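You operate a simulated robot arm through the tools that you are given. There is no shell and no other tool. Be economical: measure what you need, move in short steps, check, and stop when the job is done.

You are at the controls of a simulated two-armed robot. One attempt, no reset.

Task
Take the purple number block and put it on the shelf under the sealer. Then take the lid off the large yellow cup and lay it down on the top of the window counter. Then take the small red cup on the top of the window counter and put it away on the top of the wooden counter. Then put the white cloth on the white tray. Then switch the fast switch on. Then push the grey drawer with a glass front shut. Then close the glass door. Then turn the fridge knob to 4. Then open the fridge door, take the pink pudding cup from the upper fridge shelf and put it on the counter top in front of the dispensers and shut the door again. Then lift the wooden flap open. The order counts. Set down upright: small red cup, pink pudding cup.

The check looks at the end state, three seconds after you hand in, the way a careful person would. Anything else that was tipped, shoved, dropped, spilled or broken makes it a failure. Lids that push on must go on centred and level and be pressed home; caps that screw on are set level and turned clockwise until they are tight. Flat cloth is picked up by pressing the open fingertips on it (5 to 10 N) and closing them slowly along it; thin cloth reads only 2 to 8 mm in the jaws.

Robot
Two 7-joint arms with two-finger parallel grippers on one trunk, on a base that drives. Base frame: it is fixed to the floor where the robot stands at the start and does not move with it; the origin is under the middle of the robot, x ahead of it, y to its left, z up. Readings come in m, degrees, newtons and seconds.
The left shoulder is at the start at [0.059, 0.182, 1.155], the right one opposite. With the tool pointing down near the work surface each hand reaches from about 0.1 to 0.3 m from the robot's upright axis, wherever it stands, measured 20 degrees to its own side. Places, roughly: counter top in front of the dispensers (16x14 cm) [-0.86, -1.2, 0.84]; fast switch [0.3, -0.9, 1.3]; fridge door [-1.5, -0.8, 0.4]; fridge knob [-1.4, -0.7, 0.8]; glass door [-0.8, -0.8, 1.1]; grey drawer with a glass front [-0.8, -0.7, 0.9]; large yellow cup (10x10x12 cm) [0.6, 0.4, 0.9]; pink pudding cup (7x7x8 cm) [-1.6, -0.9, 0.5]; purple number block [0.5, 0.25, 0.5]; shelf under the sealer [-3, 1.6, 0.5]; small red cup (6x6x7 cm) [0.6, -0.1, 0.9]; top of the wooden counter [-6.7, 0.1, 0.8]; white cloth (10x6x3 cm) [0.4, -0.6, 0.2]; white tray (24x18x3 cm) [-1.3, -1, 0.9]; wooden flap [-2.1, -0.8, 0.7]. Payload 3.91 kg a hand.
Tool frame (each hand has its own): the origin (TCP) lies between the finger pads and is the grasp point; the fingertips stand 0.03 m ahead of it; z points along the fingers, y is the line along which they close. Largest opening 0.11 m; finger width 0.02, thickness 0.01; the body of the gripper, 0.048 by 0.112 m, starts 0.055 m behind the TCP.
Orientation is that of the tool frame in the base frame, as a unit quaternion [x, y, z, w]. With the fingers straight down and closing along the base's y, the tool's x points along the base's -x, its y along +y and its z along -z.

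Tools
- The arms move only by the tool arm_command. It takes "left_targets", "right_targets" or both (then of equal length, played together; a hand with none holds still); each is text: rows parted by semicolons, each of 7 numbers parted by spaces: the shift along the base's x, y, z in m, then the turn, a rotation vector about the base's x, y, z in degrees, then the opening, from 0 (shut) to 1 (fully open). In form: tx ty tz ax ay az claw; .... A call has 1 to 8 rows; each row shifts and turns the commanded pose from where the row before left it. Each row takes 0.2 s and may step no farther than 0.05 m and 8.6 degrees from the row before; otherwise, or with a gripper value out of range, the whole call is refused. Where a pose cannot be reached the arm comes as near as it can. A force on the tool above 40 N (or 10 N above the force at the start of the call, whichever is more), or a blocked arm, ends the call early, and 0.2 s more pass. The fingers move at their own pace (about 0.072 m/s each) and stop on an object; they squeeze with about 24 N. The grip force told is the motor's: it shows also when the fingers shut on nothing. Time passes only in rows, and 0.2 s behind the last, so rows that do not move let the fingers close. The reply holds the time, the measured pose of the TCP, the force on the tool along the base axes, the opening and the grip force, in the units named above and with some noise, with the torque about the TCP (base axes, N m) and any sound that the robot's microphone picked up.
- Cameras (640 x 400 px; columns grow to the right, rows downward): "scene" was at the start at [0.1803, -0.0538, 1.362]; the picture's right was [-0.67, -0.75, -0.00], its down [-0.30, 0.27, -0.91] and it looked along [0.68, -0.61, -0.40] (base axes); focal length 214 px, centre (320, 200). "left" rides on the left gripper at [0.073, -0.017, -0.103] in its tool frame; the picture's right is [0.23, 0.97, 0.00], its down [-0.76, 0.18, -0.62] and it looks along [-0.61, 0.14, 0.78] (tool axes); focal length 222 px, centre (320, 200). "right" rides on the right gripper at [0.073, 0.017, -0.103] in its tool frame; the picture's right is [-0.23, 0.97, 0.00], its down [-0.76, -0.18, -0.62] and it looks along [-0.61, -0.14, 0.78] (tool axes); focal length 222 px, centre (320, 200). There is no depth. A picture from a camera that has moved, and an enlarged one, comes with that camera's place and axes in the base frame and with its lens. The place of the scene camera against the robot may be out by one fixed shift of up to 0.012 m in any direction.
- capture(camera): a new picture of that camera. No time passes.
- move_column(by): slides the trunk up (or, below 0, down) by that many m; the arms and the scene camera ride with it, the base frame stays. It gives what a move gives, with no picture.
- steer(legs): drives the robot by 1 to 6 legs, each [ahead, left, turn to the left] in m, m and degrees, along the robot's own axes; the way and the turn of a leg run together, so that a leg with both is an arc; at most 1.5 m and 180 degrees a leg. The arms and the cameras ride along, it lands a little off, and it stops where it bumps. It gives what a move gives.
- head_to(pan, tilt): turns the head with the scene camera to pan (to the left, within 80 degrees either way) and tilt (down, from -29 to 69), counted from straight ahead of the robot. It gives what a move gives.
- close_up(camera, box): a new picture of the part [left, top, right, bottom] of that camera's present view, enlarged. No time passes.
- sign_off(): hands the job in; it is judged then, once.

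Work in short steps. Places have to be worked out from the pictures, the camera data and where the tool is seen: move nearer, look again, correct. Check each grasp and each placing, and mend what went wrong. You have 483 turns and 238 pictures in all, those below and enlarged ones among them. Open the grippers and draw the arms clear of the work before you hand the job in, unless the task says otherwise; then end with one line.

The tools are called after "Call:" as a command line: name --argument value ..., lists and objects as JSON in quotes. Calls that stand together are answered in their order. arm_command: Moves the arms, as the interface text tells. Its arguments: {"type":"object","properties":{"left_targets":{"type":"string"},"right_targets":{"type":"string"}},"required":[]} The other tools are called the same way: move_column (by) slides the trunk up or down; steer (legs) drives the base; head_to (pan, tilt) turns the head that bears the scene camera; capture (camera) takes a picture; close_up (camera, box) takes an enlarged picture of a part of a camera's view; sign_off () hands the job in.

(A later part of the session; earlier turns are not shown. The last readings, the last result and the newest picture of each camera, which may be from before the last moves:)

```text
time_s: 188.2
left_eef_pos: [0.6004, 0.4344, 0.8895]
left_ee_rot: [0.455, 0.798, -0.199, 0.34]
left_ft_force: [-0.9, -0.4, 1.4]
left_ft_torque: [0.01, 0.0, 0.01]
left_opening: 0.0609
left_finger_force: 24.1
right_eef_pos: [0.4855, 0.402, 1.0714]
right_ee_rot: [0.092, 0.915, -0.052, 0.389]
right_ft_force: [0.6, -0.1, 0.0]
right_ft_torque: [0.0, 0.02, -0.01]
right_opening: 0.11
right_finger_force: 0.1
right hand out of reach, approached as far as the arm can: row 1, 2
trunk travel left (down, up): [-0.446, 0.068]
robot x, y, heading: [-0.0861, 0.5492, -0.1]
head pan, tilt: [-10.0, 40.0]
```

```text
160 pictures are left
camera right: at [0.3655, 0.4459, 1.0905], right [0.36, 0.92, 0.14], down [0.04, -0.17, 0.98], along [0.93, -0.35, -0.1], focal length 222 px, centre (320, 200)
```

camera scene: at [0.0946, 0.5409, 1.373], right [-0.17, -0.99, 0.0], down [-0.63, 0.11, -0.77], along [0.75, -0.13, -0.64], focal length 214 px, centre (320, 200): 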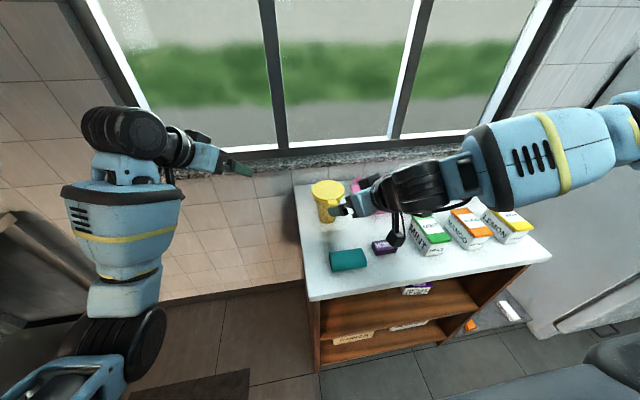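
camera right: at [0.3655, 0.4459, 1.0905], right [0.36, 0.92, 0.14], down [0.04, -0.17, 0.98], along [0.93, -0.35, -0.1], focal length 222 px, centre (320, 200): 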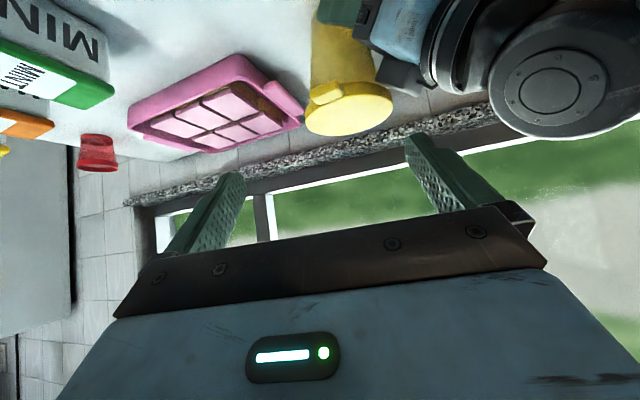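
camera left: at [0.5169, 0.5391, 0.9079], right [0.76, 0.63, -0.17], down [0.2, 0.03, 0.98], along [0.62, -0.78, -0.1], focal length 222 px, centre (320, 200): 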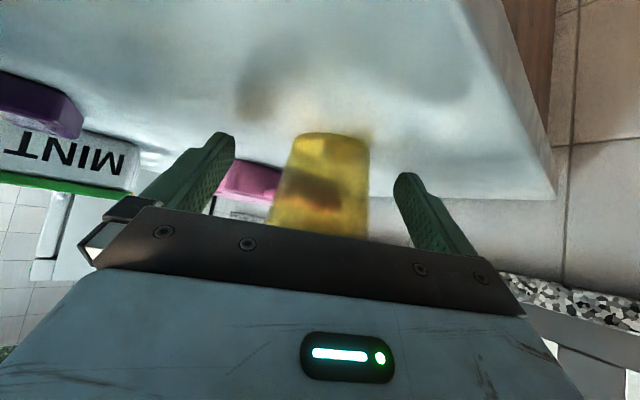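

The right wrist is at its limit at that heading; it works best at about +20° and on its own side. The left arm is the flexible one, so I'll swap: the right holds the cup body from the front right, and the left takes the lid at about -20°. First I'll release and retract both.

Call:
arm_command --left_targets "0 0 0 0 0 0 0.7;0 0 0 0 0 0 1;0 0 0 0 0 0 1;-0.009 0.0155 0.017 0 0 0 1;-0.014 0.025 0.028 0 0 0 1;-0.014 0.025 0.028 0 0 0 1;-0.014 0.025 0.028 0 0 0 1;0 0 0.03 0 0 0 1" --right_targets "0 -0.03 0 0 0 7 1;-0.01 -0.03 0 0 0 7 1;-0.01 -0.03 0 0 0 7 1;-0.01 -0.02 0 0 0 7 1;-0.01 0 0 0 0 5 1;0 0 0 0 0 0 1;0 0 0 0 0 0 1;0 0 0 0 0 0 1"

Call:
capture --camera "right"

```text
time_s: 190.0
left_eef_pos: [0.5492, 0.525, 1.0194]
left_ee_rot: [0.455, 0.799, -0.198, 0.339]
left_ft_force: [0.7, -1.1, 0.0]
left_ft_torque: [0.0, 0.02, 0.01]
left_opening: 0.11
left_finger_force: 0.1
right_eef_pos: [0.4447, 0.2918, 1.0705]
right_ee_rot: [-0.171, 0.904, 0.06, 0.387]
right_ft_force: [0.1, 0.6, 0.3]
right_ft_torque: [-0.02, 0.0, 0.03]
right_opening: 0.1101
right_finger_force: 0.0
trunk travel left (down, up): [-0.446, 0.068]
robot x, y, heading: [-0.0841, 0.5493, 0.2]
head pan, tilt: [-10.0, 40.0]
```

```text
159 pictures are left
camera right: at [0.3213, 0.2638, 1.0898], right [-0.2, 0.97, 0.14], down [0.13, -0.12, 0.98], along [0.97, 0.22, -0.1], focal length 222 px, centre (320, 200)
```

right: 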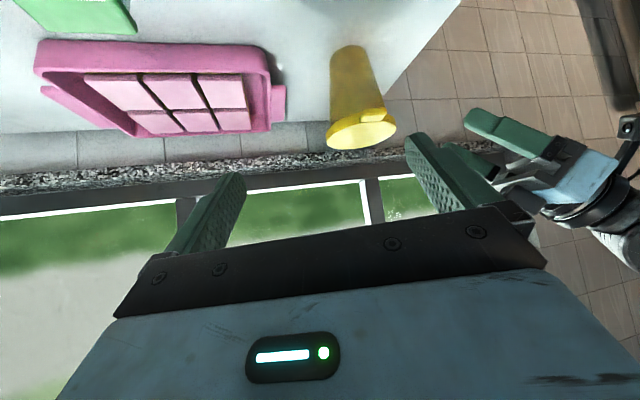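

The cup stands well. The lid's tab points about -x, so my new plan is for the left to grip the body from the left side at about -95° and then turn the cup so the tab faces the right hand's natural heading. The right then pulls the tab. First I'll swing the left hand round.

Call:
arm_command --left_targets "0.01 0.015 0.005 0 0 -7 1;0.015 0.01 0.005 0 0 -7 1;0.015 0.005 0 0 0 -7 1;0.015 0 0 0 0 -7 1;0.015 0 0 0 0 -7 1;0 0 0 0 0 0 1"

Call:
capture --camera "left"

```text
time_s: 191.4
left_eef_pos: [0.5825, 0.5581, 1.0268]
left_ee_rot: [0.673, 0.625, -0.291, 0.266]
left_ft_force: [0.0, -0.4, 0.1]
left_ft_torque: [0.0, -0.01, 0.01]
left_opening: 0.1102
left_finger_force: 0.0
left hand out of reach, approached as far as the arm can: row 5
right_eef_pos: [0.4454, 0.292, 1.0706]
right_ee_rot: [-0.171, 0.904, 0.061, 0.388]
right_ft_force: [-0.1, -0.2, 0.4]
right_ft_torque: [0.0, -0.01, -0.01]
right_opening: 0.1098
right_finger_force: 0.0
trunk travel left (down, up): [-0.446, 0.068]
robot x, y, heading: [-0.0826, 0.5448, 0.1]
head pan, tilt: [-10.0, 40.0]
```

```text
158 pictures are left
camera left: at [0.5744, 0.6828, 1.0461], right [0.98, 0.08, -0.17], down [0.18, -0.09, 0.98], along [0.07, -0.99, -0.1], focal length 222 px, centre (320, 200)
```

left: 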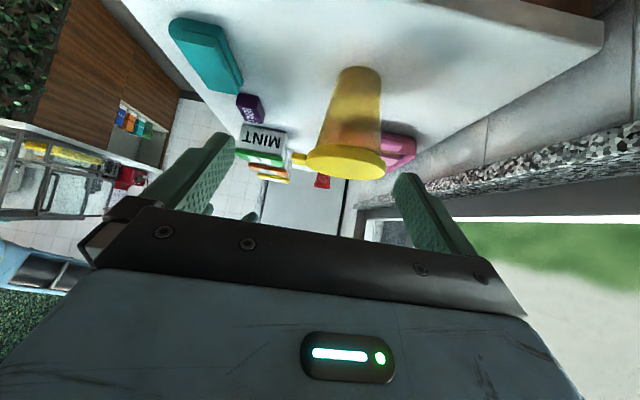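

Heading is -94° and the tab is confirmed toward -x. I'll shift the left in line with the cup and descend along the axis.

Call:
arm_command --left_targets "0.012 -0.015 -0.015 0 0 0 1;0.012 -0.015 -0.015 0 0 0 1;0.01 -0.02 -0.02 0 0 0 1;0 0 0 0 0 0 1"

Call:
capture --camera "left"

```text
time_s: 192.4
left_eef_pos: [0.5727, 0.5164, 0.9672]
left_ee_rot: [0.674, 0.625, -0.292, 0.265]
left_ft_force: [0.2, 0.6, -0.1]
left_ft_torque: [-0.01, 0.0, 0.01]
left_opening: 0.11
left_finger_force: 0.0
left hand out of reach, approached as far as the arm can: row 1, 2, 3
right_eef_pos: [0.4449, 0.2922, 1.0724]
right_ee_rot: [-0.173, 0.903, 0.061, 0.388]
right_ft_force: [-0.1, 0.2, -0.7]
right_ft_torque: [0.0, -0.01, 0.0]
right_opening: 0.1099
right_finger_force: 0.0
trunk travel left (down, up): [-0.446, 0.068]
robot x, y, heading: [-0.0876, 0.547, 0.4]
head pan, tilt: [-10.0, 40.0]
```

```text
157 pictures are left
camera left: at [0.5658, 0.6423, 0.9864], right [0.98, 0.08, -0.17], down [0.18, -0.09, 0.98], along [0.06, -0.99, -0.1], focal length 222 px, centre (320, 200)
```

left: 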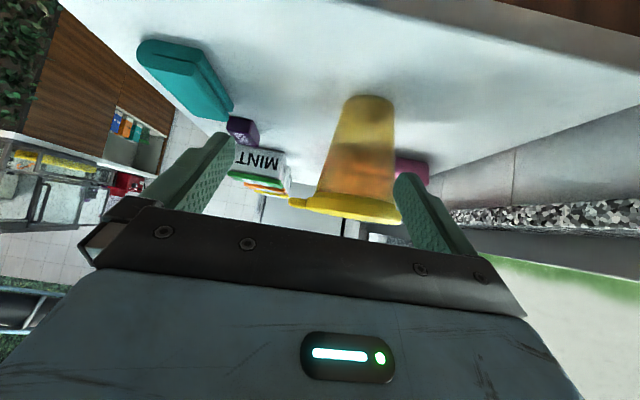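

The left is limited in x by 3–4 cm, so I'll raise it slightly and drive the base 4 cm forward.

Call:
steer --legs '[[0.04, 0, 0]]'

Call:
capture --camera "left"

```text
time_s: 193.3
left_eef_pos: [0.6126, 0.5162, 0.9682]
left_ee_rot: [0.674, 0.625, -0.291, 0.265]
left_ft_force: [0.5, 0.2, -0.4]
left_ft_torque: [0.01, 0.03, 0.0]
left_opening: 0.1102
left_finger_force: 0.0
right_eef_pos: [0.4837, 0.2924, 1.0705]
right_ee_rot: [-0.171, 0.903, 0.061, 0.389]
right_ft_force: [-0.1, -0.6, 0.0]
right_ft_torque: [0.02, 0.03, -0.01]
right_opening: 0.1097
right_finger_force: 0.0
trunk travel left (down, up): [-0.446, 0.068]
robot x, y, heading: [-0.0457, 0.5463, 0.2]
head pan, tilt: [-10.0, 40.0]
```

```text
156 pictures are left
camera left: at [0.6055, 0.6418, 0.9867], right [0.98, 0.08, -0.17], down [0.18, -0.09, 0.98], along [0.06, -0.99, -0.1], focal length 222 px, centre (320, 200)
```

left: 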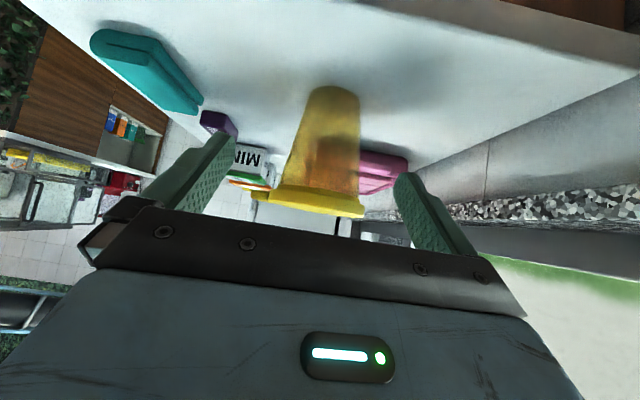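

Aligned. I'll descend along the axis to the body, then close.

Call:
arm_command --left_targets "0 -0.025 -0.0265 0 0 0 1;0 -0.025 -0.0265 0 0 0 1;0 -0.025 -0.0255 0 0 0 1;0 0 0 0 0 0 1;0 0 0 0 0 0 0.75;0 0 0 0 0 0 0.6;0 0 0 0 0 0 0.5;0 0 0 0 0 0 0.5"

Call:
capture --camera "right"

```text
time_s: 195.1
left_eef_pos: [0.583, 0.4589, 0.9017]
left_ee_rot: [0.674, 0.625, -0.291, 0.264]
left_ft_force: [1.4, 0.1, -0.3]
left_ft_torque: [0.01, 0.02, 0.0]
left_opening: 0.0552
left_finger_force: 0.1
left hand out of reach, approached as far as the arm can: row 1, 2, 3
right_eef_pos: [0.4843, 0.2929, 1.071]
right_ee_rot: [-0.172, 0.903, 0.061, 0.388]
right_ft_force: [-0.6, 0.4, 0.3]
right_ft_torque: [0.05, 0.04, 0.01]
right_opening: 0.11
right_finger_force: 0.1
trunk travel left (down, up): [-0.446, 0.068]
robot x, y, heading: [-0.0444, 0.5457, 0.4]
head pan, tilt: [-10.0, 40.0]
```

```text
155 pictures are left
camera right: at [0.3606, 0.2643, 1.09], right [-0.2, 0.97, 0.14], down [0.13, -0.12, 0.98], along [0.97, 0.22, -0.1], focal length 222 px, centre (320, 200)
```

right: 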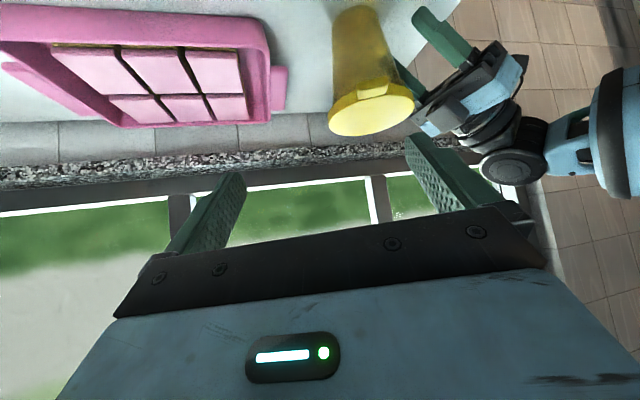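

The left slid off in x at its limit and closed on nothing, and the cup is untouched. I'll open, retreat, and use about -70° instead.

Call:
arm_command --left_targets "0 0 0 0 0 0 1;0 0 0 0 0 0 1;0 0.028 0.03 0 0 0 1;0 0.028 0.03 0 0 0 1;0.0 0.0 0.01 0 0 8 1;0 0 0 0 0 8 1;0 0 0 0 0 8 1;0 0 0 0 0 0 1"

Call:
capture --camera "left"

```text
time_s: 196.9
left_eef_pos: [0.5832, 0.514, 0.9696]
left_ee_rot: [0.529, 0.752, -0.23, 0.319]
left_ft_force: [0.6, 0.1, -0.1]
left_ft_torque: [0.01, 0.02, -0.02]
left_opening: 0.11
left_finger_force: 0.1
right_eef_pos: [0.4848, 0.2928, 1.071]
right_ee_rot: [-0.172, 0.904, 0.061, 0.388]
right_ft_force: [0.2, 0.1, -0.5]
right_ft_torque: [-0.01, 0.03, -0.03]
right_opening: 0.1099
right_finger_force: 0.1
trunk travel left (down, up): [-0.446, 0.068]
robot x, y, heading: [-0.0413, 0.5503, 0.4]
head pan, tilt: [-10.0, 40.0]
```

```text
154 pictures are left
camera left: at [0.5249, 0.6256, 0.9891], right [0.86, 0.47, -0.17], down [0.2, -0.01, 0.98], along [0.46, -0.88, -0.1], focal length 222 px, centre (320, 200)
```

left: 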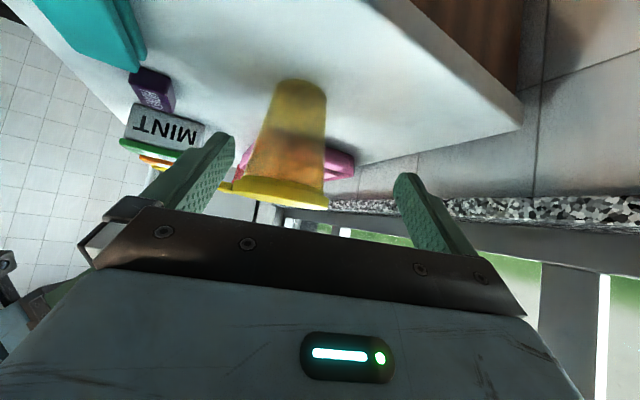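

Heading is -71°, with the cup centre at about (0.600, 0.401). I'll shift to its line, slide in and close.

Call:
arm_command --left_targets "-0.0205 -0.005 0 0 0 0 1;0.0092 -0.0267 -0.027 0 0 0 1;0.0092 -0.0267 -0.027 0 0 0 1;0.0092 -0.0267 -0.027 0 0 0 1;0 0 0 0 0 0 1"

Call:
capture --camera "left"

```text
time_s: 198.1
left_eef_pos: [0.5879, 0.4279, 0.8901]
left_ee_rot: [0.53, 0.751, -0.23, 0.32]
left_ft_force: [-0.7, 0.2, 0.2]
left_ft_torque: [-0.02, 0.01, -0.01]
left_opening: 0.1101
left_finger_force: 0.0
right_eef_pos: [0.4839, 0.2927, 1.0725]
right_ee_rot: [-0.172, 0.904, 0.061, 0.388]
right_ft_force: [-0.1, 0.1, -0.1]
right_ft_torque: [-0.02, 0.0, 0.0]
right_opening: 0.1099
right_finger_force: 0.1
trunk travel left (down, up): [-0.446, 0.068]
robot x, y, heading: [-0.044, 0.5507, 0.3]
head pan, tilt: [-10.0, 40.0]
```

```text
153 pictures are left
camera left: at [0.5308, 0.5394, 0.908], right [0.87, 0.47, -0.17], down [0.2, -0.01, 0.98], along [0.46, -0.88, -0.1], focal length 222 px, centre (320, 200)
```

left: 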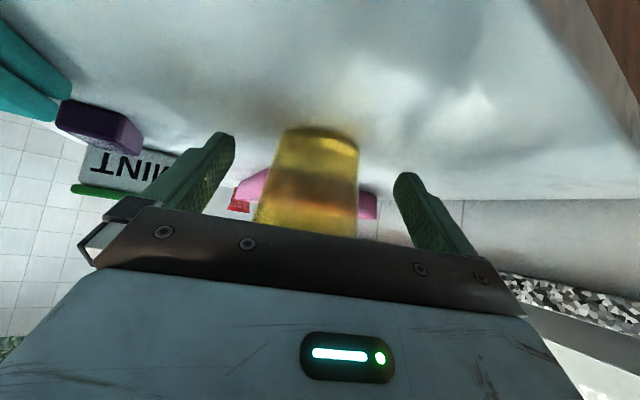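

Centred. I'll close, then turn the cup by +30° about its own axis so the tab faces the right hand.

Call:
arm_command --left_targets "0 0 0 0 0 0 0.7;0 0 0 0 0 0 0.6;0 0 0 0 0 0 0.5;0 0 0 0 0 0 0.45;-0.0035 -0.001 0.002 0 0 7.5 0.45;-0.0035 -0.0015 0 0 0 7.5 0.45;-0.003 -0.0025 0 0 0 7.5 0.45;-0.0027 -0.003 -0.002 0 0 7.5 0.45"

Call:
capture --camera "right"

Call:
close_up --camera "scene" --box '[240, 130, 480, 280]'

```text
time_s: 199.9
left_eef_pos: [0.5757, 0.4209, 0.8902]
left_ee_rot: [0.316, 0.863, -0.139, 0.369]
left_ft_force: [0.3, -0.2, -1.5]
left_ft_torque: [0.01, -0.01, 0.0]
left_opening: 0.0606
left_finger_force: 23.8
right_eef_pos: [0.4846, 0.2922, 1.0715]
right_ee_rot: [-0.171, 0.904, 0.06, 0.388]
right_ft_force: [0.6, -0.6, 0.6]
right_ft_torque: [0.02, 0.02, 0.0]
right_opening: 0.1098
right_finger_force: 0.0
trunk travel left (down, up): [-0.446, 0.068]
robot x, y, heading: [-0.0412, 0.546, -0.2]
head pan, tilt: [-10.0, 40.0]
```

```text
152 pictures are left
camera right: at [0.3605, 0.2639, 1.0899], right [-0.2, 0.97, 0.14], down [0.13, -0.12, 0.98], along [0.97, 0.22, -0.1], focal length 222 px, centre (320, 200)
```

right: 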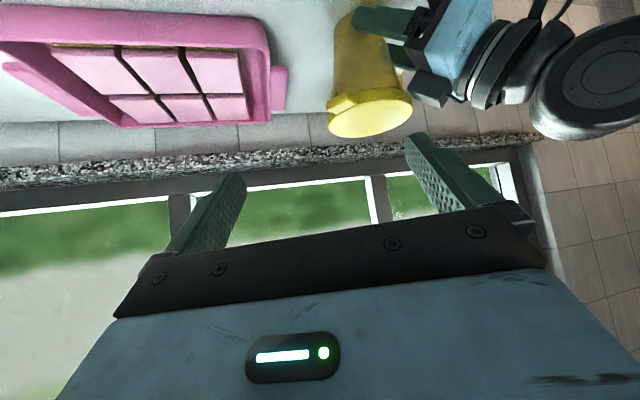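

```text
2.67 times, centred on (360, 205) of scene
camera zoom: at [0.1338, 0.5407, 1.373], right [-0.17, -0.99, 0.0], down [-0.63, 0.11, -0.77], along [0.76, -0.13, -0.64], focal length 572 px, centre (213, 187)
```

zoom: 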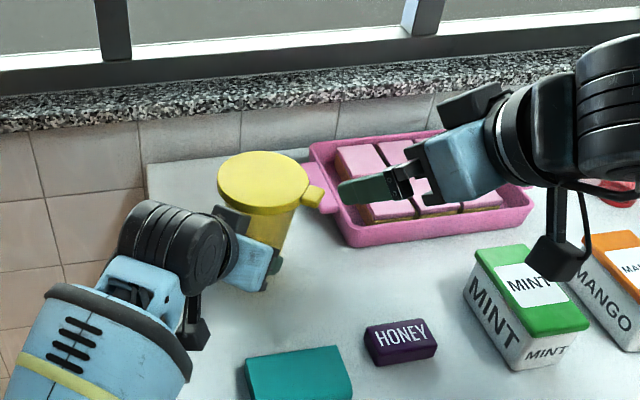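

The tab swung round to about 235°. I'll turn the cup back by 20° so it sits near 215°, and set the right hand to a 36° heading with a narrower opening behind the tab.

Call:
arm_command --left_targets "0.0037 0.0008 0.001 0 0 -6.7 0.45;0.0037 0.0008 0 0 0 -6.7 0.45;0.0037 0.0008 -0.001 0 0 -6.7 0.45;0 0 0 0 0 0 0.45;0 0 0 0 0 0 0.45" --right_targets "0 0.005 0 0 0 8 0.6;0 0.008 -0.01 0 0 8 0.55;0 0.008 -0.01 0 0 0 0.55;0 0 -0.015 0 0 0 0.55;0 0 0 0 0 0 0.55"

Call:
capture --camera "right"

Call:
close_up --camera "scene" --box '[240, 130, 480, 280]'

```text
time_s: 201.1
left_eef_pos: [0.5882, 0.424, 0.8902]
left_ee_rot: [0.463, 0.794, -0.201, 0.338]
left_ft_force: [0.8, 0.4, 1.7]
left_ft_torque: [-0.02, -0.02, 0.01]
left_opening: 0.0608
left_finger_force: 24.0
right_eef_pos: [0.4841, 0.3128, 1.0354]
right_ee_rot: [-0.296, 0.871, 0.114, 0.375]
right_ft_force: [0.1, 0.7, -0.3]
right_ft_torque: [-0.03, 0.02, 0.0]
right_opening: 0.0603
right_finger_force: 0.2
trunk travel left (down, up): [-0.446, 0.068]
robot x, y, heading: [-0.0448, 0.545, 0.2]
head pan, tilt: [-10.0, 40.0]
```

```text
150 pictures are left
camera right: at [0.3733, 0.2528, 1.0543], right [-0.46, 0.88, 0.14], down [0.15, -0.08, 0.99], along [0.87, 0.48, -0.1], focal length 222 px, centre (320, 200)
```

right: 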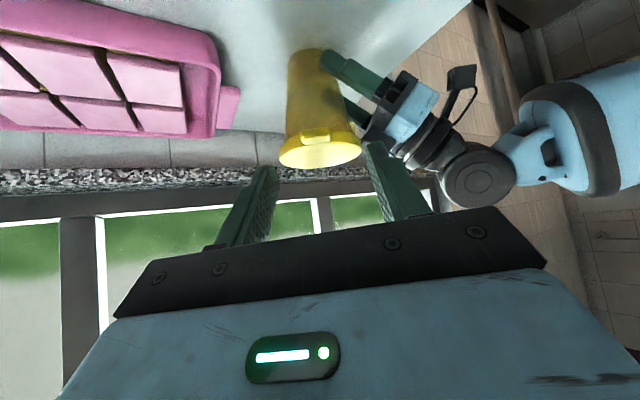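

```text
2.67 times, centred on (360, 205) of scene
camera zoom: at [0.134, 0.5412, 1.373], right [-0.17, -0.99, 0.0], down [-0.63, 0.11, -0.77], along [0.75, -0.13, -0.64], focal length 572 px, centre (213, 187)
```

zoom: 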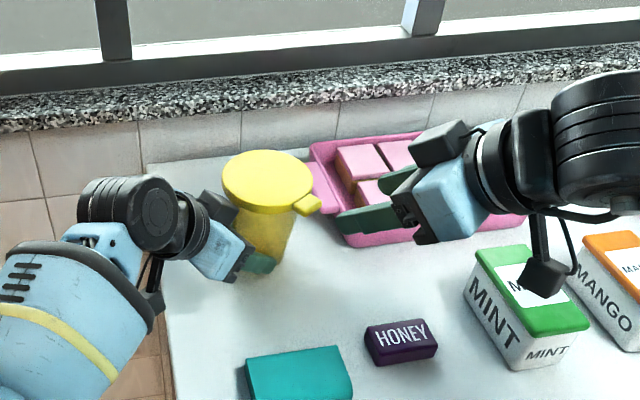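

The tab now faces the right hand squarely. I'll advance along the axis and stop just short.

Call:
arm_command --right_targets "0.0145 0.0095 -0.018 0 0 0 0.55;0.0145 0.0095 -0.018 0 0 0 0.55;0 0 0 0 0 0 0.55"

Call:
close_up --camera "right" --box '[160, 60, 480, 260]'

```text
time_s: 201.9
left_eef_pos: [0.5891, 0.4226, 0.8899]
left_ee_rot: [0.462, 0.794, -0.201, 0.338]
left_ft_force: [-0.1, -0.1, 1.4]
left_ft_torque: [-0.08, -0.02, -0.01]
left_opening: 0.0603
left_finger_force: 23.6
right_eef_pos: [0.5129, 0.332, 0.9998]
right_ee_rot: [-0.296, 0.871, 0.114, 0.375]
right_ft_force: [0.2, 0.4, 0.1]
right_ft_torque: [0.02, -0.02, 0.01]
right_opening: 0.0605
right_finger_force: 0.0
trunk travel left (down, up): [-0.446, 0.068]
robot x, y, heading: [-0.0444, 0.5485, 0.3]
head pan, tilt: [-10.0, 40.0]
```

```text
2.00 times, centred on (320, 160) of right
camera zoom: at [0.4017, 0.2716, 1.0187], right [-0.46, 0.88, 0.14], down [0.15, -0.08, 0.98], along [0.87, 0.48, -0.1], focal length 444 px, centre (320, 280)
```

zoom: 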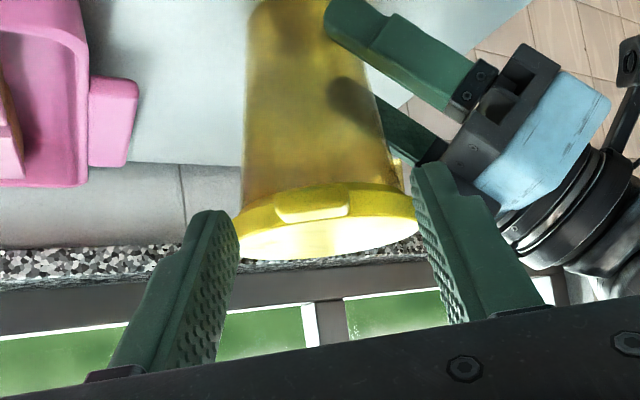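

The tab sits between the fingers and slightly left. I'll correct 5 mm sideways, move in about 3 cm, and close on the tab.

Call:
arm_command --right_targets "0.011 0.003 -0.007 0 0 0 0.55;0.011 0.006 -0.007 0 0 0 0.55;0.01 0.007 -0.007 0 0 0 0.55;0 0 0 0 0 0 0.55"

Call:
close_up --camera "right" --box '[160, 60, 480, 260]'

```text
time_s: 202.9
left_eef_pos: [0.5885, 0.4239, 0.8899]
left_ee_rot: [0.462, 0.794, -0.202, 0.339]
left_ft_force: [0.6, 0.1, 1.2]
left_ft_torque: [-0.08, -0.06, 0.0]
left_opening: 0.0604
left_finger_force: 23.9
right_eef_pos: [0.5446, 0.3504, 0.9784]
right_ee_rot: [-0.295, 0.871, 0.114, 0.375]
right_ft_force: [0.3, 0.6, 0.7]
right_ft_torque: [0.0, -0.02, 0.01]
right_opening: 0.0604
right_finger_force: 0.1
trunk travel left (down, up): [-0.446, 0.068]
robot x, y, heading: [-0.0445, 0.5498, 0.2]
head pan, tilt: [-10.0, 40.0]
```

```text
2.00 times, centred on (320, 160) of right
camera zoom: at [0.434, 0.2889, 0.9976], right [-0.46, 0.88, 0.14], down [0.15, -0.08, 0.98], along [0.87, 0.48, -0.1], focal length 444 px, centre (320, 280)
```

zoom: 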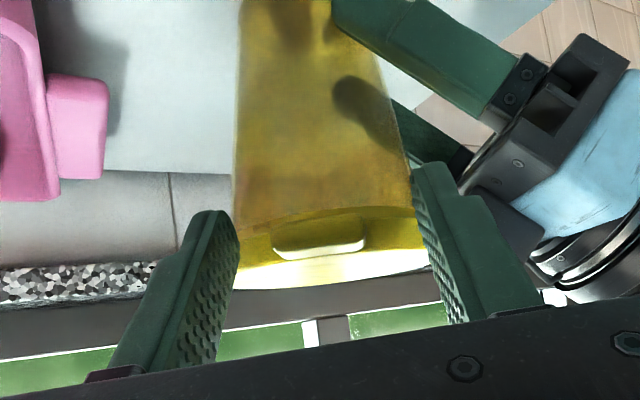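

The tab lies within the pads. I'll close on it.

Call:
arm_command --right_targets "0 0 0 0 0 0 0.45;0 0 0 0 0 0 0.35;0 0 0 0 0 0 0.2;0 0 0 0 0 0 0.15;0 0 0 0 0 0 0.15"

Call:
close_up --camera "right" --box '[160, 60, 480, 260]'

```text
time_s: 204.1
left_eef_pos: [0.5892, 0.4243, 0.89]
left_ee_rot: [0.463, 0.795, -0.201, 0.338]
left_ft_force: [1.8, 2.4, -1.6]
left_ft_torque: [-0.06, 0.11, 0.18]
left_opening: 0.06
left_finger_force: 24.6
right_eef_pos: [0.5455, 0.3494, 0.9788]
right_ee_rot: [-0.295, 0.871, 0.113, 0.376]
right_ft_force: [-1.3, -2.1, 2.5]
right_ft_torque: [-0.04, -0.04, -0.18]
right_opening: 0.0287
right_finger_force: 23.6
trunk travel left (down, up): [-0.446, 0.068]
robot x, y, heading: [-0.0417, 0.5499, 0.2]
head pan, tilt: [-10.0, 40.0]
heard: snap
```

```text
2.00 times, centred on (320, 160) of right
camera zoom: at [0.4341, 0.2888, 0.9977], right [-0.46, 0.88, 0.14], down [0.15, -0.08, 0.98], along [0.87, 0.48, -0.1], focal length 444 px, centre (320, 280)
```

zoom: 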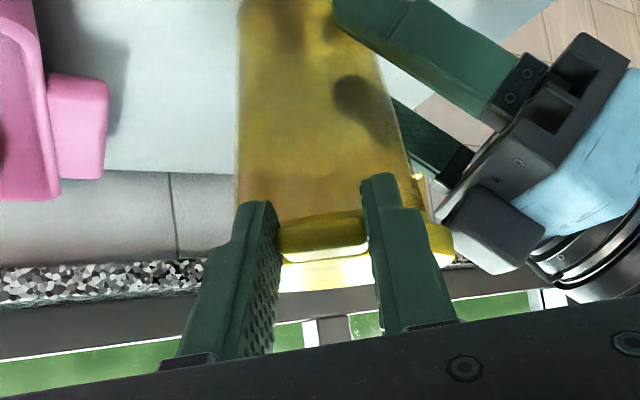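

The tab is gripped at 0.0287 m wide and a snap was heard, so the lid seems to have come loose. I'll lift the right hand gently while the left keeps hold of the cup.

Call:
arm_command --right_targets "0 0 0.005 0 0 0 0.15;0 0 0.008 0 0 0 0.15;0 0 0.01 0 0 0 0.15;0 0 0 0 0 0 0.15"

Call:
close_up --camera "scene" --box '[240, 130, 480, 280]'

Call:
close_up --camera "right" --box '[160, 60, 480, 260]'

```text
time_s: 205.1
left_eef_pos: [0.59, 0.4239, 0.8889]
left_ee_rot: [0.462, 0.794, -0.201, 0.339]
left_ft_force: [0.6, 0.8, -1.0]
left_ft_torque: [0.04, 0.01, 0.01]
left_opening: 0.0596
left_finger_force: 24.1
right_eef_pos: [0.5463, 0.3483, 1.0018]
right_ee_rot: [-0.295, 0.871, 0.113, 0.376]
right_ft_force: [0.3, 0.4, 0.1]
right_ft_torque: [-0.02, 0.0, -0.02]
right_opening: 0.0285
right_finger_force: 23.8
trunk travel left (down, up): [-0.446, 0.068]
robot x, y, heading: [-0.041, 0.5443, 0.3]
head pan, tilt: [-10.0, 40.0]
```

```text
2.67 times, centred on (360, 205) of scene
camera zoom: at [0.1343, 0.5409, 1.3729], right [-0.17, -0.99, 0.0], down [-0.63, 0.11, -0.77], along [0.75, -0.13, -0.64], focal length 572 px, centre (213, 187)
```

zoom: 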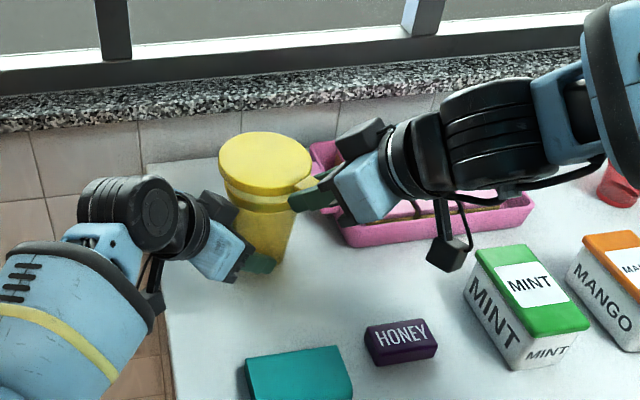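

```text
2.00 times, centred on (320, 160) of right
camera zoom: at [0.4343, 0.2874, 1.0207], right [-0.46, 0.88, 0.14], down [0.15, -0.08, 0.98], along [0.87, 0.48, -0.1], focal length 444 px, centre (320, 280)
```

zoom: 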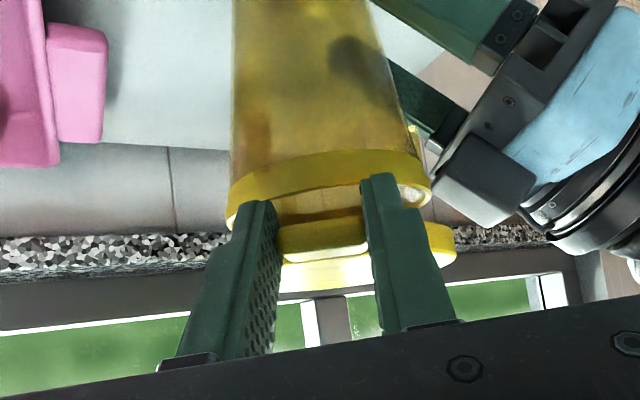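

The lid is off and level. I'll lift it clear with the right, and let the left slide the cup back to its original spot at about (0.597, 0.414).

Call:
arm_command --right_targets "0 0 0.02 0 0 0 0.15;0 0 0.02 0 0 0 0.15;-0.02 -0.015 0.01 0 0 0 0.15;-0.02 -0.015 0 0 0 0 0.15;-0.01 -0.01 0 0 0 0 0.15;0 0 0 0 0 0 0.15;0 0 0 0 0 0 0.15" --left_targets "0 0 0 0 0 0 0.45;0 0 0 0 0 0 0.45;0 0 0 0 0 0 0.45;0.001 0.008 0.003 0 0 0 0.45;0.004 0.009 0 0 0 0 0.45;0.004 0.008 -0.003 0 0 0 0.45;0 0 0 0 0 0 0.45"

Call:
capture --camera "scene"

```text
time_s: 206.7
left_eef_pos: [0.5967, 0.449, 0.8888]
left_ee_rot: [0.463, 0.794, -0.202, 0.338]
left_ft_force: [0.4, -0.1, -0.6]
left_ft_torque: [0.01, 0.04, -0.01]
left_opening: 0.0597
left_finger_force: 24.5
right_eef_pos: [0.495, 0.3077, 1.0516]
right_ee_rot: [-0.295, 0.871, 0.114, 0.376]
right_ft_force: [0.4, 0.0, -0.4]
right_ft_torque: [0.02, 0.0, -0.01]
right_opening: 0.0286
right_finger_force: 24.1
trunk travel left (down, up): [-0.446, 0.068]
robot x, y, heading: [-0.0382, 0.5457, 0.6]
head pan, tilt: [-10.0, 40.0]
```

```text
143 pictures are left
camera scene: at [0.134, 0.5409, 1.373], right [-0.17, -0.99, 0.0], down [-0.63, 0.11, -0.77], along [0.75, -0.13, -0.64], focal length 214 px, centre (320, 200)
```

scene: 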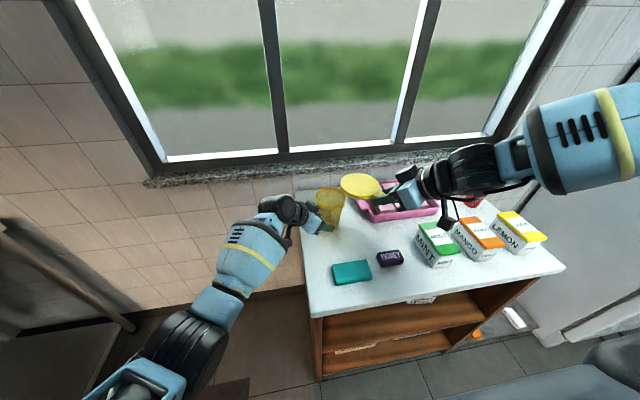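

The cup is back in place, open at the top. I'll release it and retract the left hand, and position the lid above the free spot near (0.515, 0.32).

Call:
arm_command --left_targets "0 0 0 0 0 0 0.7;0 0 0 0 0 0 1;0 0 0 0 0 0 1;-0.012 0.021 0.024 0 0 0 1;-0.014 0.025 0.028 0 0 0 1;-0.014 0.025 0.028 0 0 0 1;-0.02 0.03 0.02 0 0 0 1;-0.02 0.03 0.02 0 0 0 1" --right_targets "-0.015 -0.01 0 0 0 0 0.15;-0.014 -0.012 0 0 0 0 0.15;0 0 -0.03 0 0 0 0.15;0 0 -0.03 0 0 0 0.15;0 0 -0.03 0 0 0 0.15;0 0 0 0 0 0 0.15;0 0 0 0 0 0 0.15;0 0 0 0 0 0 0.15"

Call:
close_up --camera "scene" --box '[240, 130, 480, 280]'

Call:
capture --camera "right"

```text
time_s: 208.5
left_eef_pos: [0.5179, 0.5799, 1.0086]
left_ee_rot: [0.463, 0.794, -0.202, 0.339]
left_ft_force: [0.2, 0.2, 0.6]
left_ft_torque: [0.0, 0.03, 0.01]
left_opening: 0.1101
left_finger_force: 0.1
right_eef_pos: [0.466, 0.2853, 0.9623]
right_ee_rot: [-0.296, 0.871, 0.114, 0.375]
right_ft_force: [-0.5, 0.7, -0.5]
right_ft_torque: [0.0, 0.01, 0.0]
right_opening: 0.0284
right_finger_force: 24.4
trunk travel left (down, up): [-0.446, 0.068]
robot x, y, heading: [-0.0431, 0.5492, -0.0]
head pan, tilt: [-10.0, 40.0]
```

```text
2.67 times, centred on (360, 205) of scene
camera zoom: at [0.1336, 0.5419, 1.3731], right [-0.17, -0.99, 0.0], down [-0.63, 0.11, -0.77], along [0.76, -0.13, -0.64], focal length 572 px, centre (213, 187)
```

zoom: 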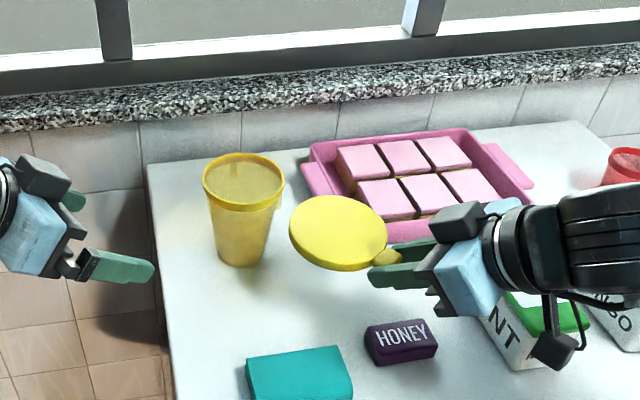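

```text
141 pictures are left
camera right: at [0.3551, 0.2261, 0.9823], right [-0.46, 0.88, 0.14], down [0.15, -0.08, 0.99], along [0.87, 0.48, -0.1], focal length 222 px, centre (320, 200)
```

right: 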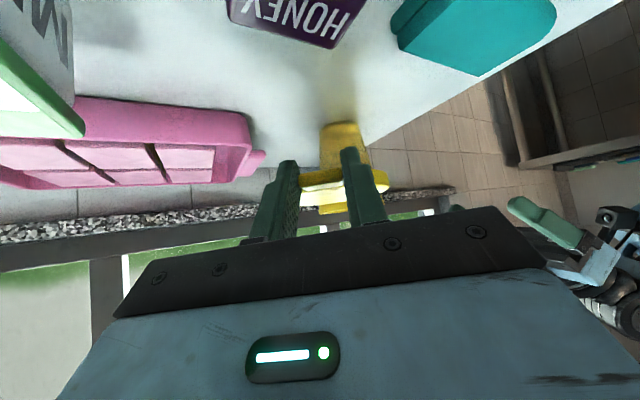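

The lid is level above the free spot near (0.51, 0.33). I'll lower it to just above the counter and watch the force.

Call:
arm_command --right_targets "0 0 -0.025 0 0 0 0.15;0 0 -0.025 0 0 0 0.15;0 0 -0.018 0 0 0 0.15;0 0 -0.005 0 0 0 0.15;0 0 -0.003 0 0 0 0.15;0 0 0 0 0 0 0.15"

Call:
close_up --camera "scene" --box '[240, 130, 480, 280]'

```text
time_s: 209.9
left_eef_pos: [0.5172, 0.5804, 1.0087]
left_ee_rot: [0.463, 0.794, -0.202, 0.339]
left_ft_force: [-0.1, 0.3, -1.2]
left_ft_torque: [-0.01, 0.0, 0.02]
left_opening: 0.11
left_finger_force: 0.1
right_eef_pos: [0.4709, 0.2897, 0.8932]
right_ee_rot: [-0.296, 0.868, 0.113, 0.382]
right_ft_force: [10.2, 1.8, 35.1]
right_ft_torque: [0.73, -0.02, -0.21]
right_opening: 0.0284
right_finger_force: 23.8
trunk travel left (down, up): [-0.446, 0.068]
robot x, y, heading: [-0.0381, 0.5464, 0.0]
head pan, tilt: [-10.0, 40.0]
```

```text
2.67 times, centred on (360, 205) of scene
camera zoom: at [0.1327, 0.5425, 1.3734], right [-0.17, -0.99, 0.0], down [-0.63, 0.11, -0.77], along [0.76, -0.13, -0.64], focal length 572 px, centre (213, 187)
```

zoom: 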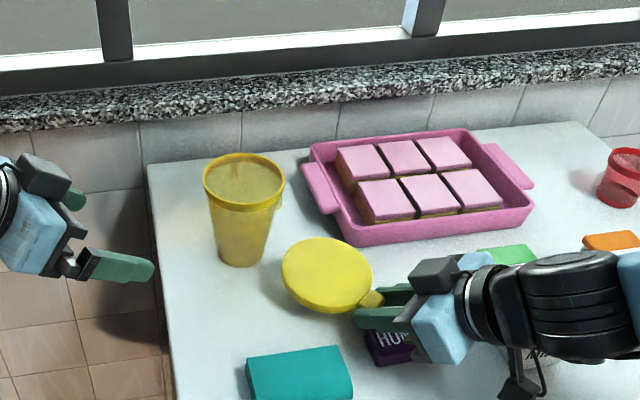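

I got 35 N of contact near the fingertips. I'll rise 6 mm to unload and take a close look.

Call:
arm_command --right_targets "0 0 0.006 0 0 0 0.15;0 0 0 0 0 0 0.15"

Call:
close_up --camera "scene" --box '[330, 200, 430, 262]'

Call:
capture --camera "right"

```text
time_s: 210.5
left_eef_pos: [0.5172, 0.5808, 1.0078]
left_ee_rot: [0.463, 0.794, -0.202, 0.339]
left_ft_force: [-0.8, -0.3, 0.1]
left_ft_torque: [-0.01, 0.0, -0.03]
left_opening: 0.1102
left_finger_force: 0.1
right_eef_pos: [0.4649, 0.2889, 0.8933]
right_ee_rot: [-0.295, 0.871, 0.114, 0.375]
right_ft_force: [4.6, 2.3, 13.0]
right_ft_torque: [0.35, 0.04, -0.1]
right_opening: 0.0289
right_finger_force: 23.6
trunk travel left (down, up): [-0.446, 0.068]
robot x, y, heading: [-0.0417, 0.5481, 0.1]
head pan, tilt: [-10.0, 40.0]
```

```text
6.40 times, centred on (380, 231) of scene
camera zoom: at [0.1336, 0.542, 1.3728], right [-0.17, -0.99, 0.0], down [-0.63, 0.11, -0.77], along [0.76, -0.13, -0.64], focal length 1373 px, centre (-64, 2)
```

zoom: 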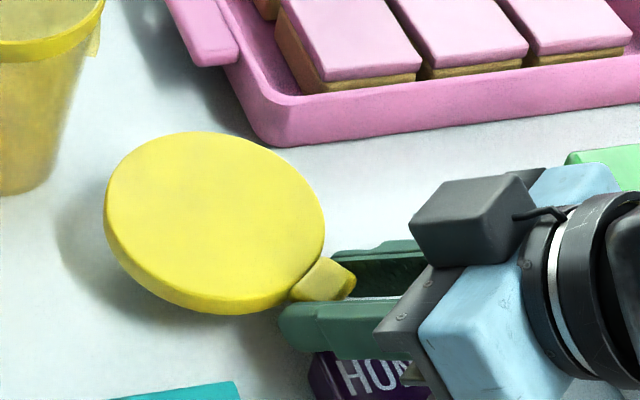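

```text
138 pictures are left
camera right: at [0.3544, 0.2263, 0.9119], right [-0.46, 0.88, 0.14], down [0.16, -0.08, 0.98], along [0.87, 0.48, -0.1], focal length 222 px, centre (320, 200)
```

right: 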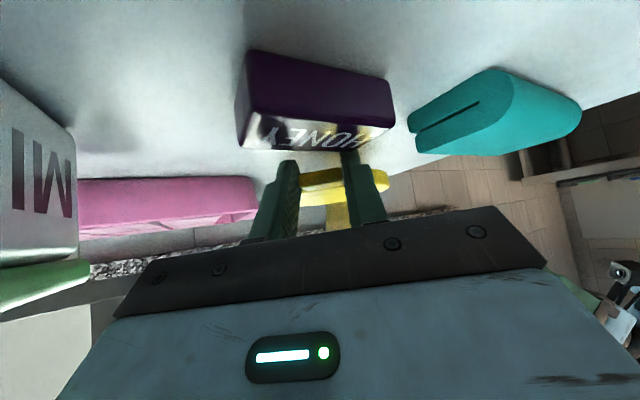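

A finger is resting on top of the honey box. I'll rise, shift the lid 3 cm toward +y where the counter is clear, and lower again.

Call:
arm_command --right_targets "0 0 0.015 0 0 0 0.15;0.006 0.015 0.005 0 0 0 0.15;0.007 0.016 0 0 0 0 0.15;0 0 -0.01 0 0 0 0.15;0 0 0 0 0 0 0.15"

Call:
close_up --camera "scene" --box '[310, 190, 430, 265]'

Call:
capture --camera "right"

```text
time_s: 211.7
left_eef_pos: [0.518, 0.5811, 1.0085]
left_ee_rot: [0.463, 0.794, -0.201, 0.339]
left_ft_force: [-0.1, -0.1, 0.0]
left_ft_torque: [-0.01, -0.02, 0.04]
left_opening: 0.1101
left_finger_force: 0.1
right_eef_pos: [0.4802, 0.3176, 0.9023]
right_ee_rot: [-0.295, 0.871, 0.113, 0.375]
right_ft_force: [-0.7, -0.3, -0.4]
right_ft_torque: [0.0, 0.03, -0.02]
right_opening: 0.0287
right_finger_force: 23.9
trunk travel left (down, up): [-0.446, 0.068]
robot x, y, heading: [-0.0436, 0.5467, 0.3]
head pan, tilt: [-10.0, 40.0]
```

```text
5.33 times, centred on (370, 228) of scene
camera zoom: at [0.1341, 0.5412, 1.373], right [-0.17, -0.99, 0.0], down [-0.63, 0.11, -0.77], along [0.75, -0.13, -0.64], focal length 1144 px, centre (53, 53)
```

zoom: 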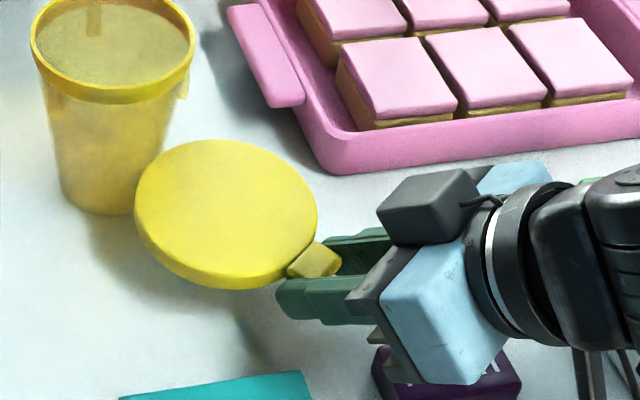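

```text
136 pictures are left
camera right: at [0.369, 0.257, 0.9213], right [-0.46, 0.88, 0.14], down [0.15, -0.08, 0.98], along [0.87, 0.48, -0.1], focal length 222 px, centre (320, 200)
```

right: 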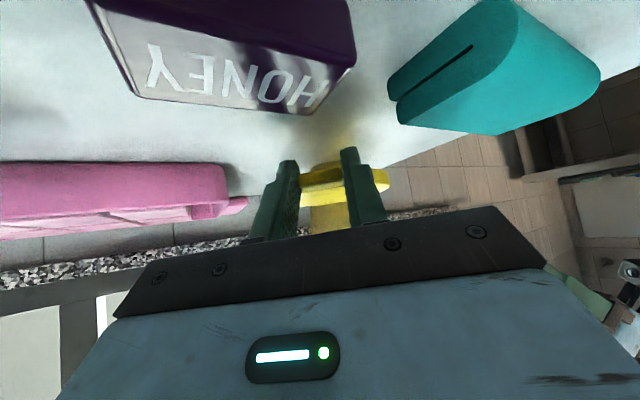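

The hand is clear of the honey box now. I'll lower the last 2 cm gently.

Call:
arm_command --right_targets "0 0 -0.01 0 0 0 0.15;0 0 -0.006 0 0 0 0.15;0 0 -0.004 0 0 0 0.15;0 0 0 0 0 0 0.15"

Call:
close_up --camera "scene" --box '[310, 190, 430, 265]'

```text
time_s: 212.7
left_eef_pos: [0.5175, 0.5796, 1.0086]
left_ee_rot: [0.462, 0.794, -0.201, 0.339]
left_ft_force: [0.1, 0.3, -0.3]
left_ft_torque: [0.01, -0.01, 0.02]
left_opening: 0.11
left_finger_force: 0.0
right_eef_pos: [0.4791, 0.3188, 0.8816]
right_ee_rot: [-0.295, 0.871, 0.113, 0.375]
right_ft_force: [-0.1, 0.1, -0.8]
right_ft_torque: [0.01, 0.0, 0.02]
right_opening: 0.0286
right_finger_force: 24.1
trunk travel left (down, up): [-0.446, 0.068]
robot x, y, heading: [-0.0383, 0.5463, 0.2]
head pan, tilt: [-10.0, 40.0]
```

```text
5.33 times, centred on (370, 228) of scene
camera zoom: at [0.1341, 0.5411, 1.373], right [-0.17, -0.99, 0.0], down [-0.63, 0.11, -0.77], along [0.75, -0.13, -0.64], focal length 1144 px, centre (53, 53)
```

zoom: 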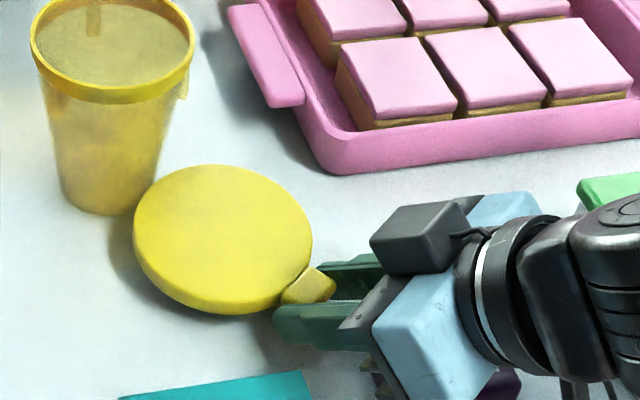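

Call:
arm_command --right_targets "0 0 -0.003 0 0 0 0.15;0 0 -0.002 0 0 0 0.15;0 0 -0.002 0 0 0 0.15;0 0 0 0 0 0 0.15"

```text
time_s: 213.7
left_eef_pos: [0.5163, 0.5801, 1.0098]
left_ee_rot: [0.463, 0.794, -0.201, 0.339]
left_ft_force: [-0.8, 0.4, 0.3]
left_ft_torque: [-0.02, -0.03, 0.02]
left_opening: 0.1102
left_finger_force: 0.1
right_eef_pos: [0.4801, 0.3178, 0.8778]
right_ee_rot: [-0.295, 0.87, 0.114, 0.379]
right_ft_force: [-2.4, -2.6, 19.5]
right_ft_torque: [0.38, 0.05, 0.11]
right_opening: 0.0286
right_finger_force: 24.0
trunk travel left (down, up): [-0.446, 0.068]
robot x, y, heading: [-0.0405, 0.5485, 0.0]
head pan, tilt: [-10.0, 40.0]
```

It's touching the counter. I'll ease 2 mm up, open, and retreat back along the tool.

Call:
arm_command --right_targets "0 0 0.003 0 0 0 0.15;0 0 0 0 0 0 0.3;0 0 0 0 0 0 0.5;0 0 0 0 0 0 0.5;-0.012 -0.009 0.016 0 0 0 0.5;-0.018 -0.013 0.025 0 0 0 0.5;-0.02 -0.015 0.03 0 0 0 0.5;0 0 0.03 0 0 0 0.5"

Call:
close_up --camera "scene" --box '[280, 150, 520, 300]'

```text
time_s: 215.5
left_eef_pos: [0.5191, 0.5812, 1.008]
left_ee_rot: [0.464, 0.794, -0.202, 0.338]
left_ft_force: [-1.3, 0.1, -0.9]
left_ft_torque: [0.0, 0.01, 0.01]
left_opening: 0.11
left_finger_force: 0.0
right_eef_pos: [0.4302, 0.2816, 0.98]
right_ee_rot: [-0.295, 0.872, 0.114, 0.375]
right_ft_force: [0.0, -0.1, 0.1]
right_ft_torque: [0.0, -0.02, 0.03]
right_opening: 0.055
right_finger_force: 0.1
trunk travel left (down, up): [-0.446, 0.068]
robot x, y, heading: [-0.0406, 0.5488, 0.3]
head pan, tilt: [-10.0, 40.0]
```

```text
2.67 times, centred on (400, 225) of scene
camera zoom: at [0.1342, 0.5419, 1.373], right [-0.17, -0.99, 0.0], down [-0.63, 0.11, -0.77], along [0.75, -0.13, -0.64], focal length 572 px, centre (107, 133)
```

zoom: 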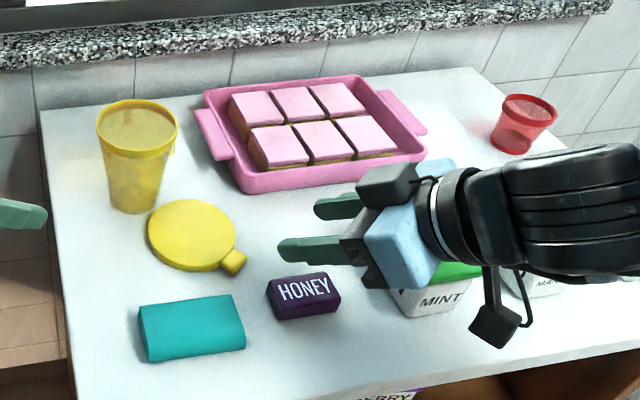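

The lid lies flat on the counter and the cup is upright. Next is the small red cup at about (0.60, -0.12). I'll raise the hands, back off, and reposition so the right hand is in front of it.

Call:
arm_command --left_targets "-0.02 0.01 0.03 0 0 0 1;-0.02 0.01 0.03 0 0 0 1;0 0 0 0 0 0 1" --right_targets "-0.01 0 0.04 0 0 0 1;-0.01 0 0.04 0 0 0 1;0 0 0 0 0 0 1"

Call:
steer --legs '[[-0.25, 0, 0], [0, -0.5, 0]]'

Call:
head_to --pan -5 --tilt 35

Call:
capture --camera "scene"

Call:
capture --camera "right"

```text
time_s: 216.3
left_eef_pos: [0.4785, 0.5993, 1.0695]
left_ee_rot: [0.463, 0.794, -0.202, 0.337]
left_ft_force: [0.4, -0.4, -0.8]
left_ft_torque: [0.03, 0.03, 0.0]
left_opening: 0.1097
left_finger_force: 0.0
right_eef_pos: [0.4104, 0.2794, 1.0606]
right_ee_rot: [-0.296, 0.871, 0.115, 0.375]
right_ft_force: [-0.5, 0.1, 0.3]
right_ft_torque: [0.01, 0.01, -0.01]
right_opening: 0.11
right_finger_force: 0.1
trunk travel left (down, up): [-0.446, 0.068]
robot x, y, heading: [-0.0416, 0.5483, 0.1]
head pan, tilt: [-10.0, 40.0]
```

```text
time_s: 222.6
left_eef_pos: [0.2313, 0.0985, 1.0687]
left_ee_rot: [0.461, 0.795, -0.201, 0.34]
left_ft_force: [-0.6, 0.8, -1.0]
left_ft_torque: [0.02, 0.01, -0.02]
left_opening: 0.11
left_finger_force: 0.1
right_eef_pos: [0.1654, -0.2221, 1.0594]
right_ee_rot: [-0.298, 0.871, 0.114, 0.375]
right_ft_force: [0.4, -0.2, -0.7]
right_ft_torque: [0.0, 0.01, -0.01]
right_opening: 0.11
right_finger_force: 0.0
trunk travel left (down, up): [-0.446, 0.068]
robot x, y, heading: [-0.2886, 0.0443, 0.5]
head pan, tilt: [-10.0, 40.0]
```

```text
time_s: 223.3
left_eef_pos: [0.2321, 0.0986, 1.0681]
left_ee_rot: [0.461, 0.795, -0.201, 0.339]
left_ft_force: [0.8, -0.3, 0.9]
left_ft_torque: [0.0, -0.04, 0.0]
left_opening: 0.11
left_finger_force: 0.1
right_eef_pos: [0.1643, -0.2207, 1.0602]
right_ee_rot: [-0.297, 0.87, 0.115, 0.376]
right_ft_force: [0.1, -1.0, 0.3]
right_ft_torque: [-0.02, -0.02, 0.01]
right_opening: 0.1101
right_finger_force: 0.1
trunk travel left (down, up): [-0.446, 0.068]
robot x, y, heading: [-0.2844, 0.0424, 0.7]
head pan, tilt: [-5.0, 35.0]
```

```text
133 pictures are left
camera scene: at [-0.1084, 0.0451, 1.3805], right [-0.08, -1.0, 0.0], down [-0.57, 0.05, -0.82], along [0.82, -0.06, -0.57], focal length 214 px, centre (320, 200)
```

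scene: 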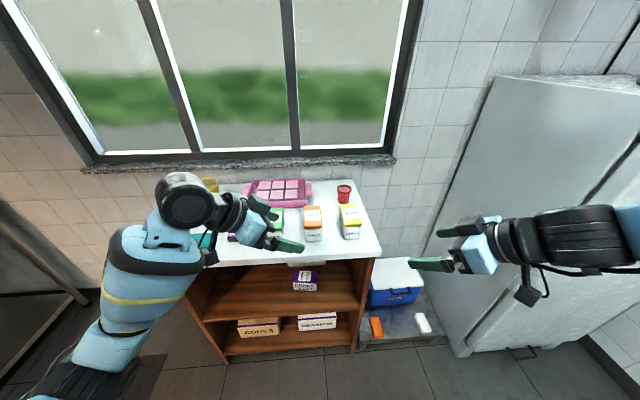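

```text
132 pictures are left
camera right: at [0.0538, -0.283, 1.0789], right [-0.47, 0.87, 0.14], down [0.15, -0.08, 0.98], along [0.87, 0.48, -0.1], focal length 222 px, centre (320, 200)
```

right: 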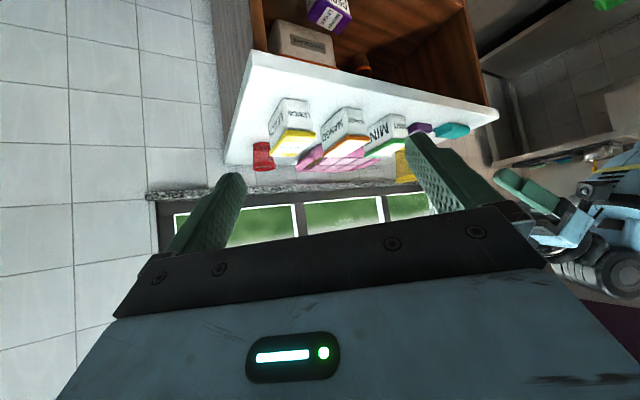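

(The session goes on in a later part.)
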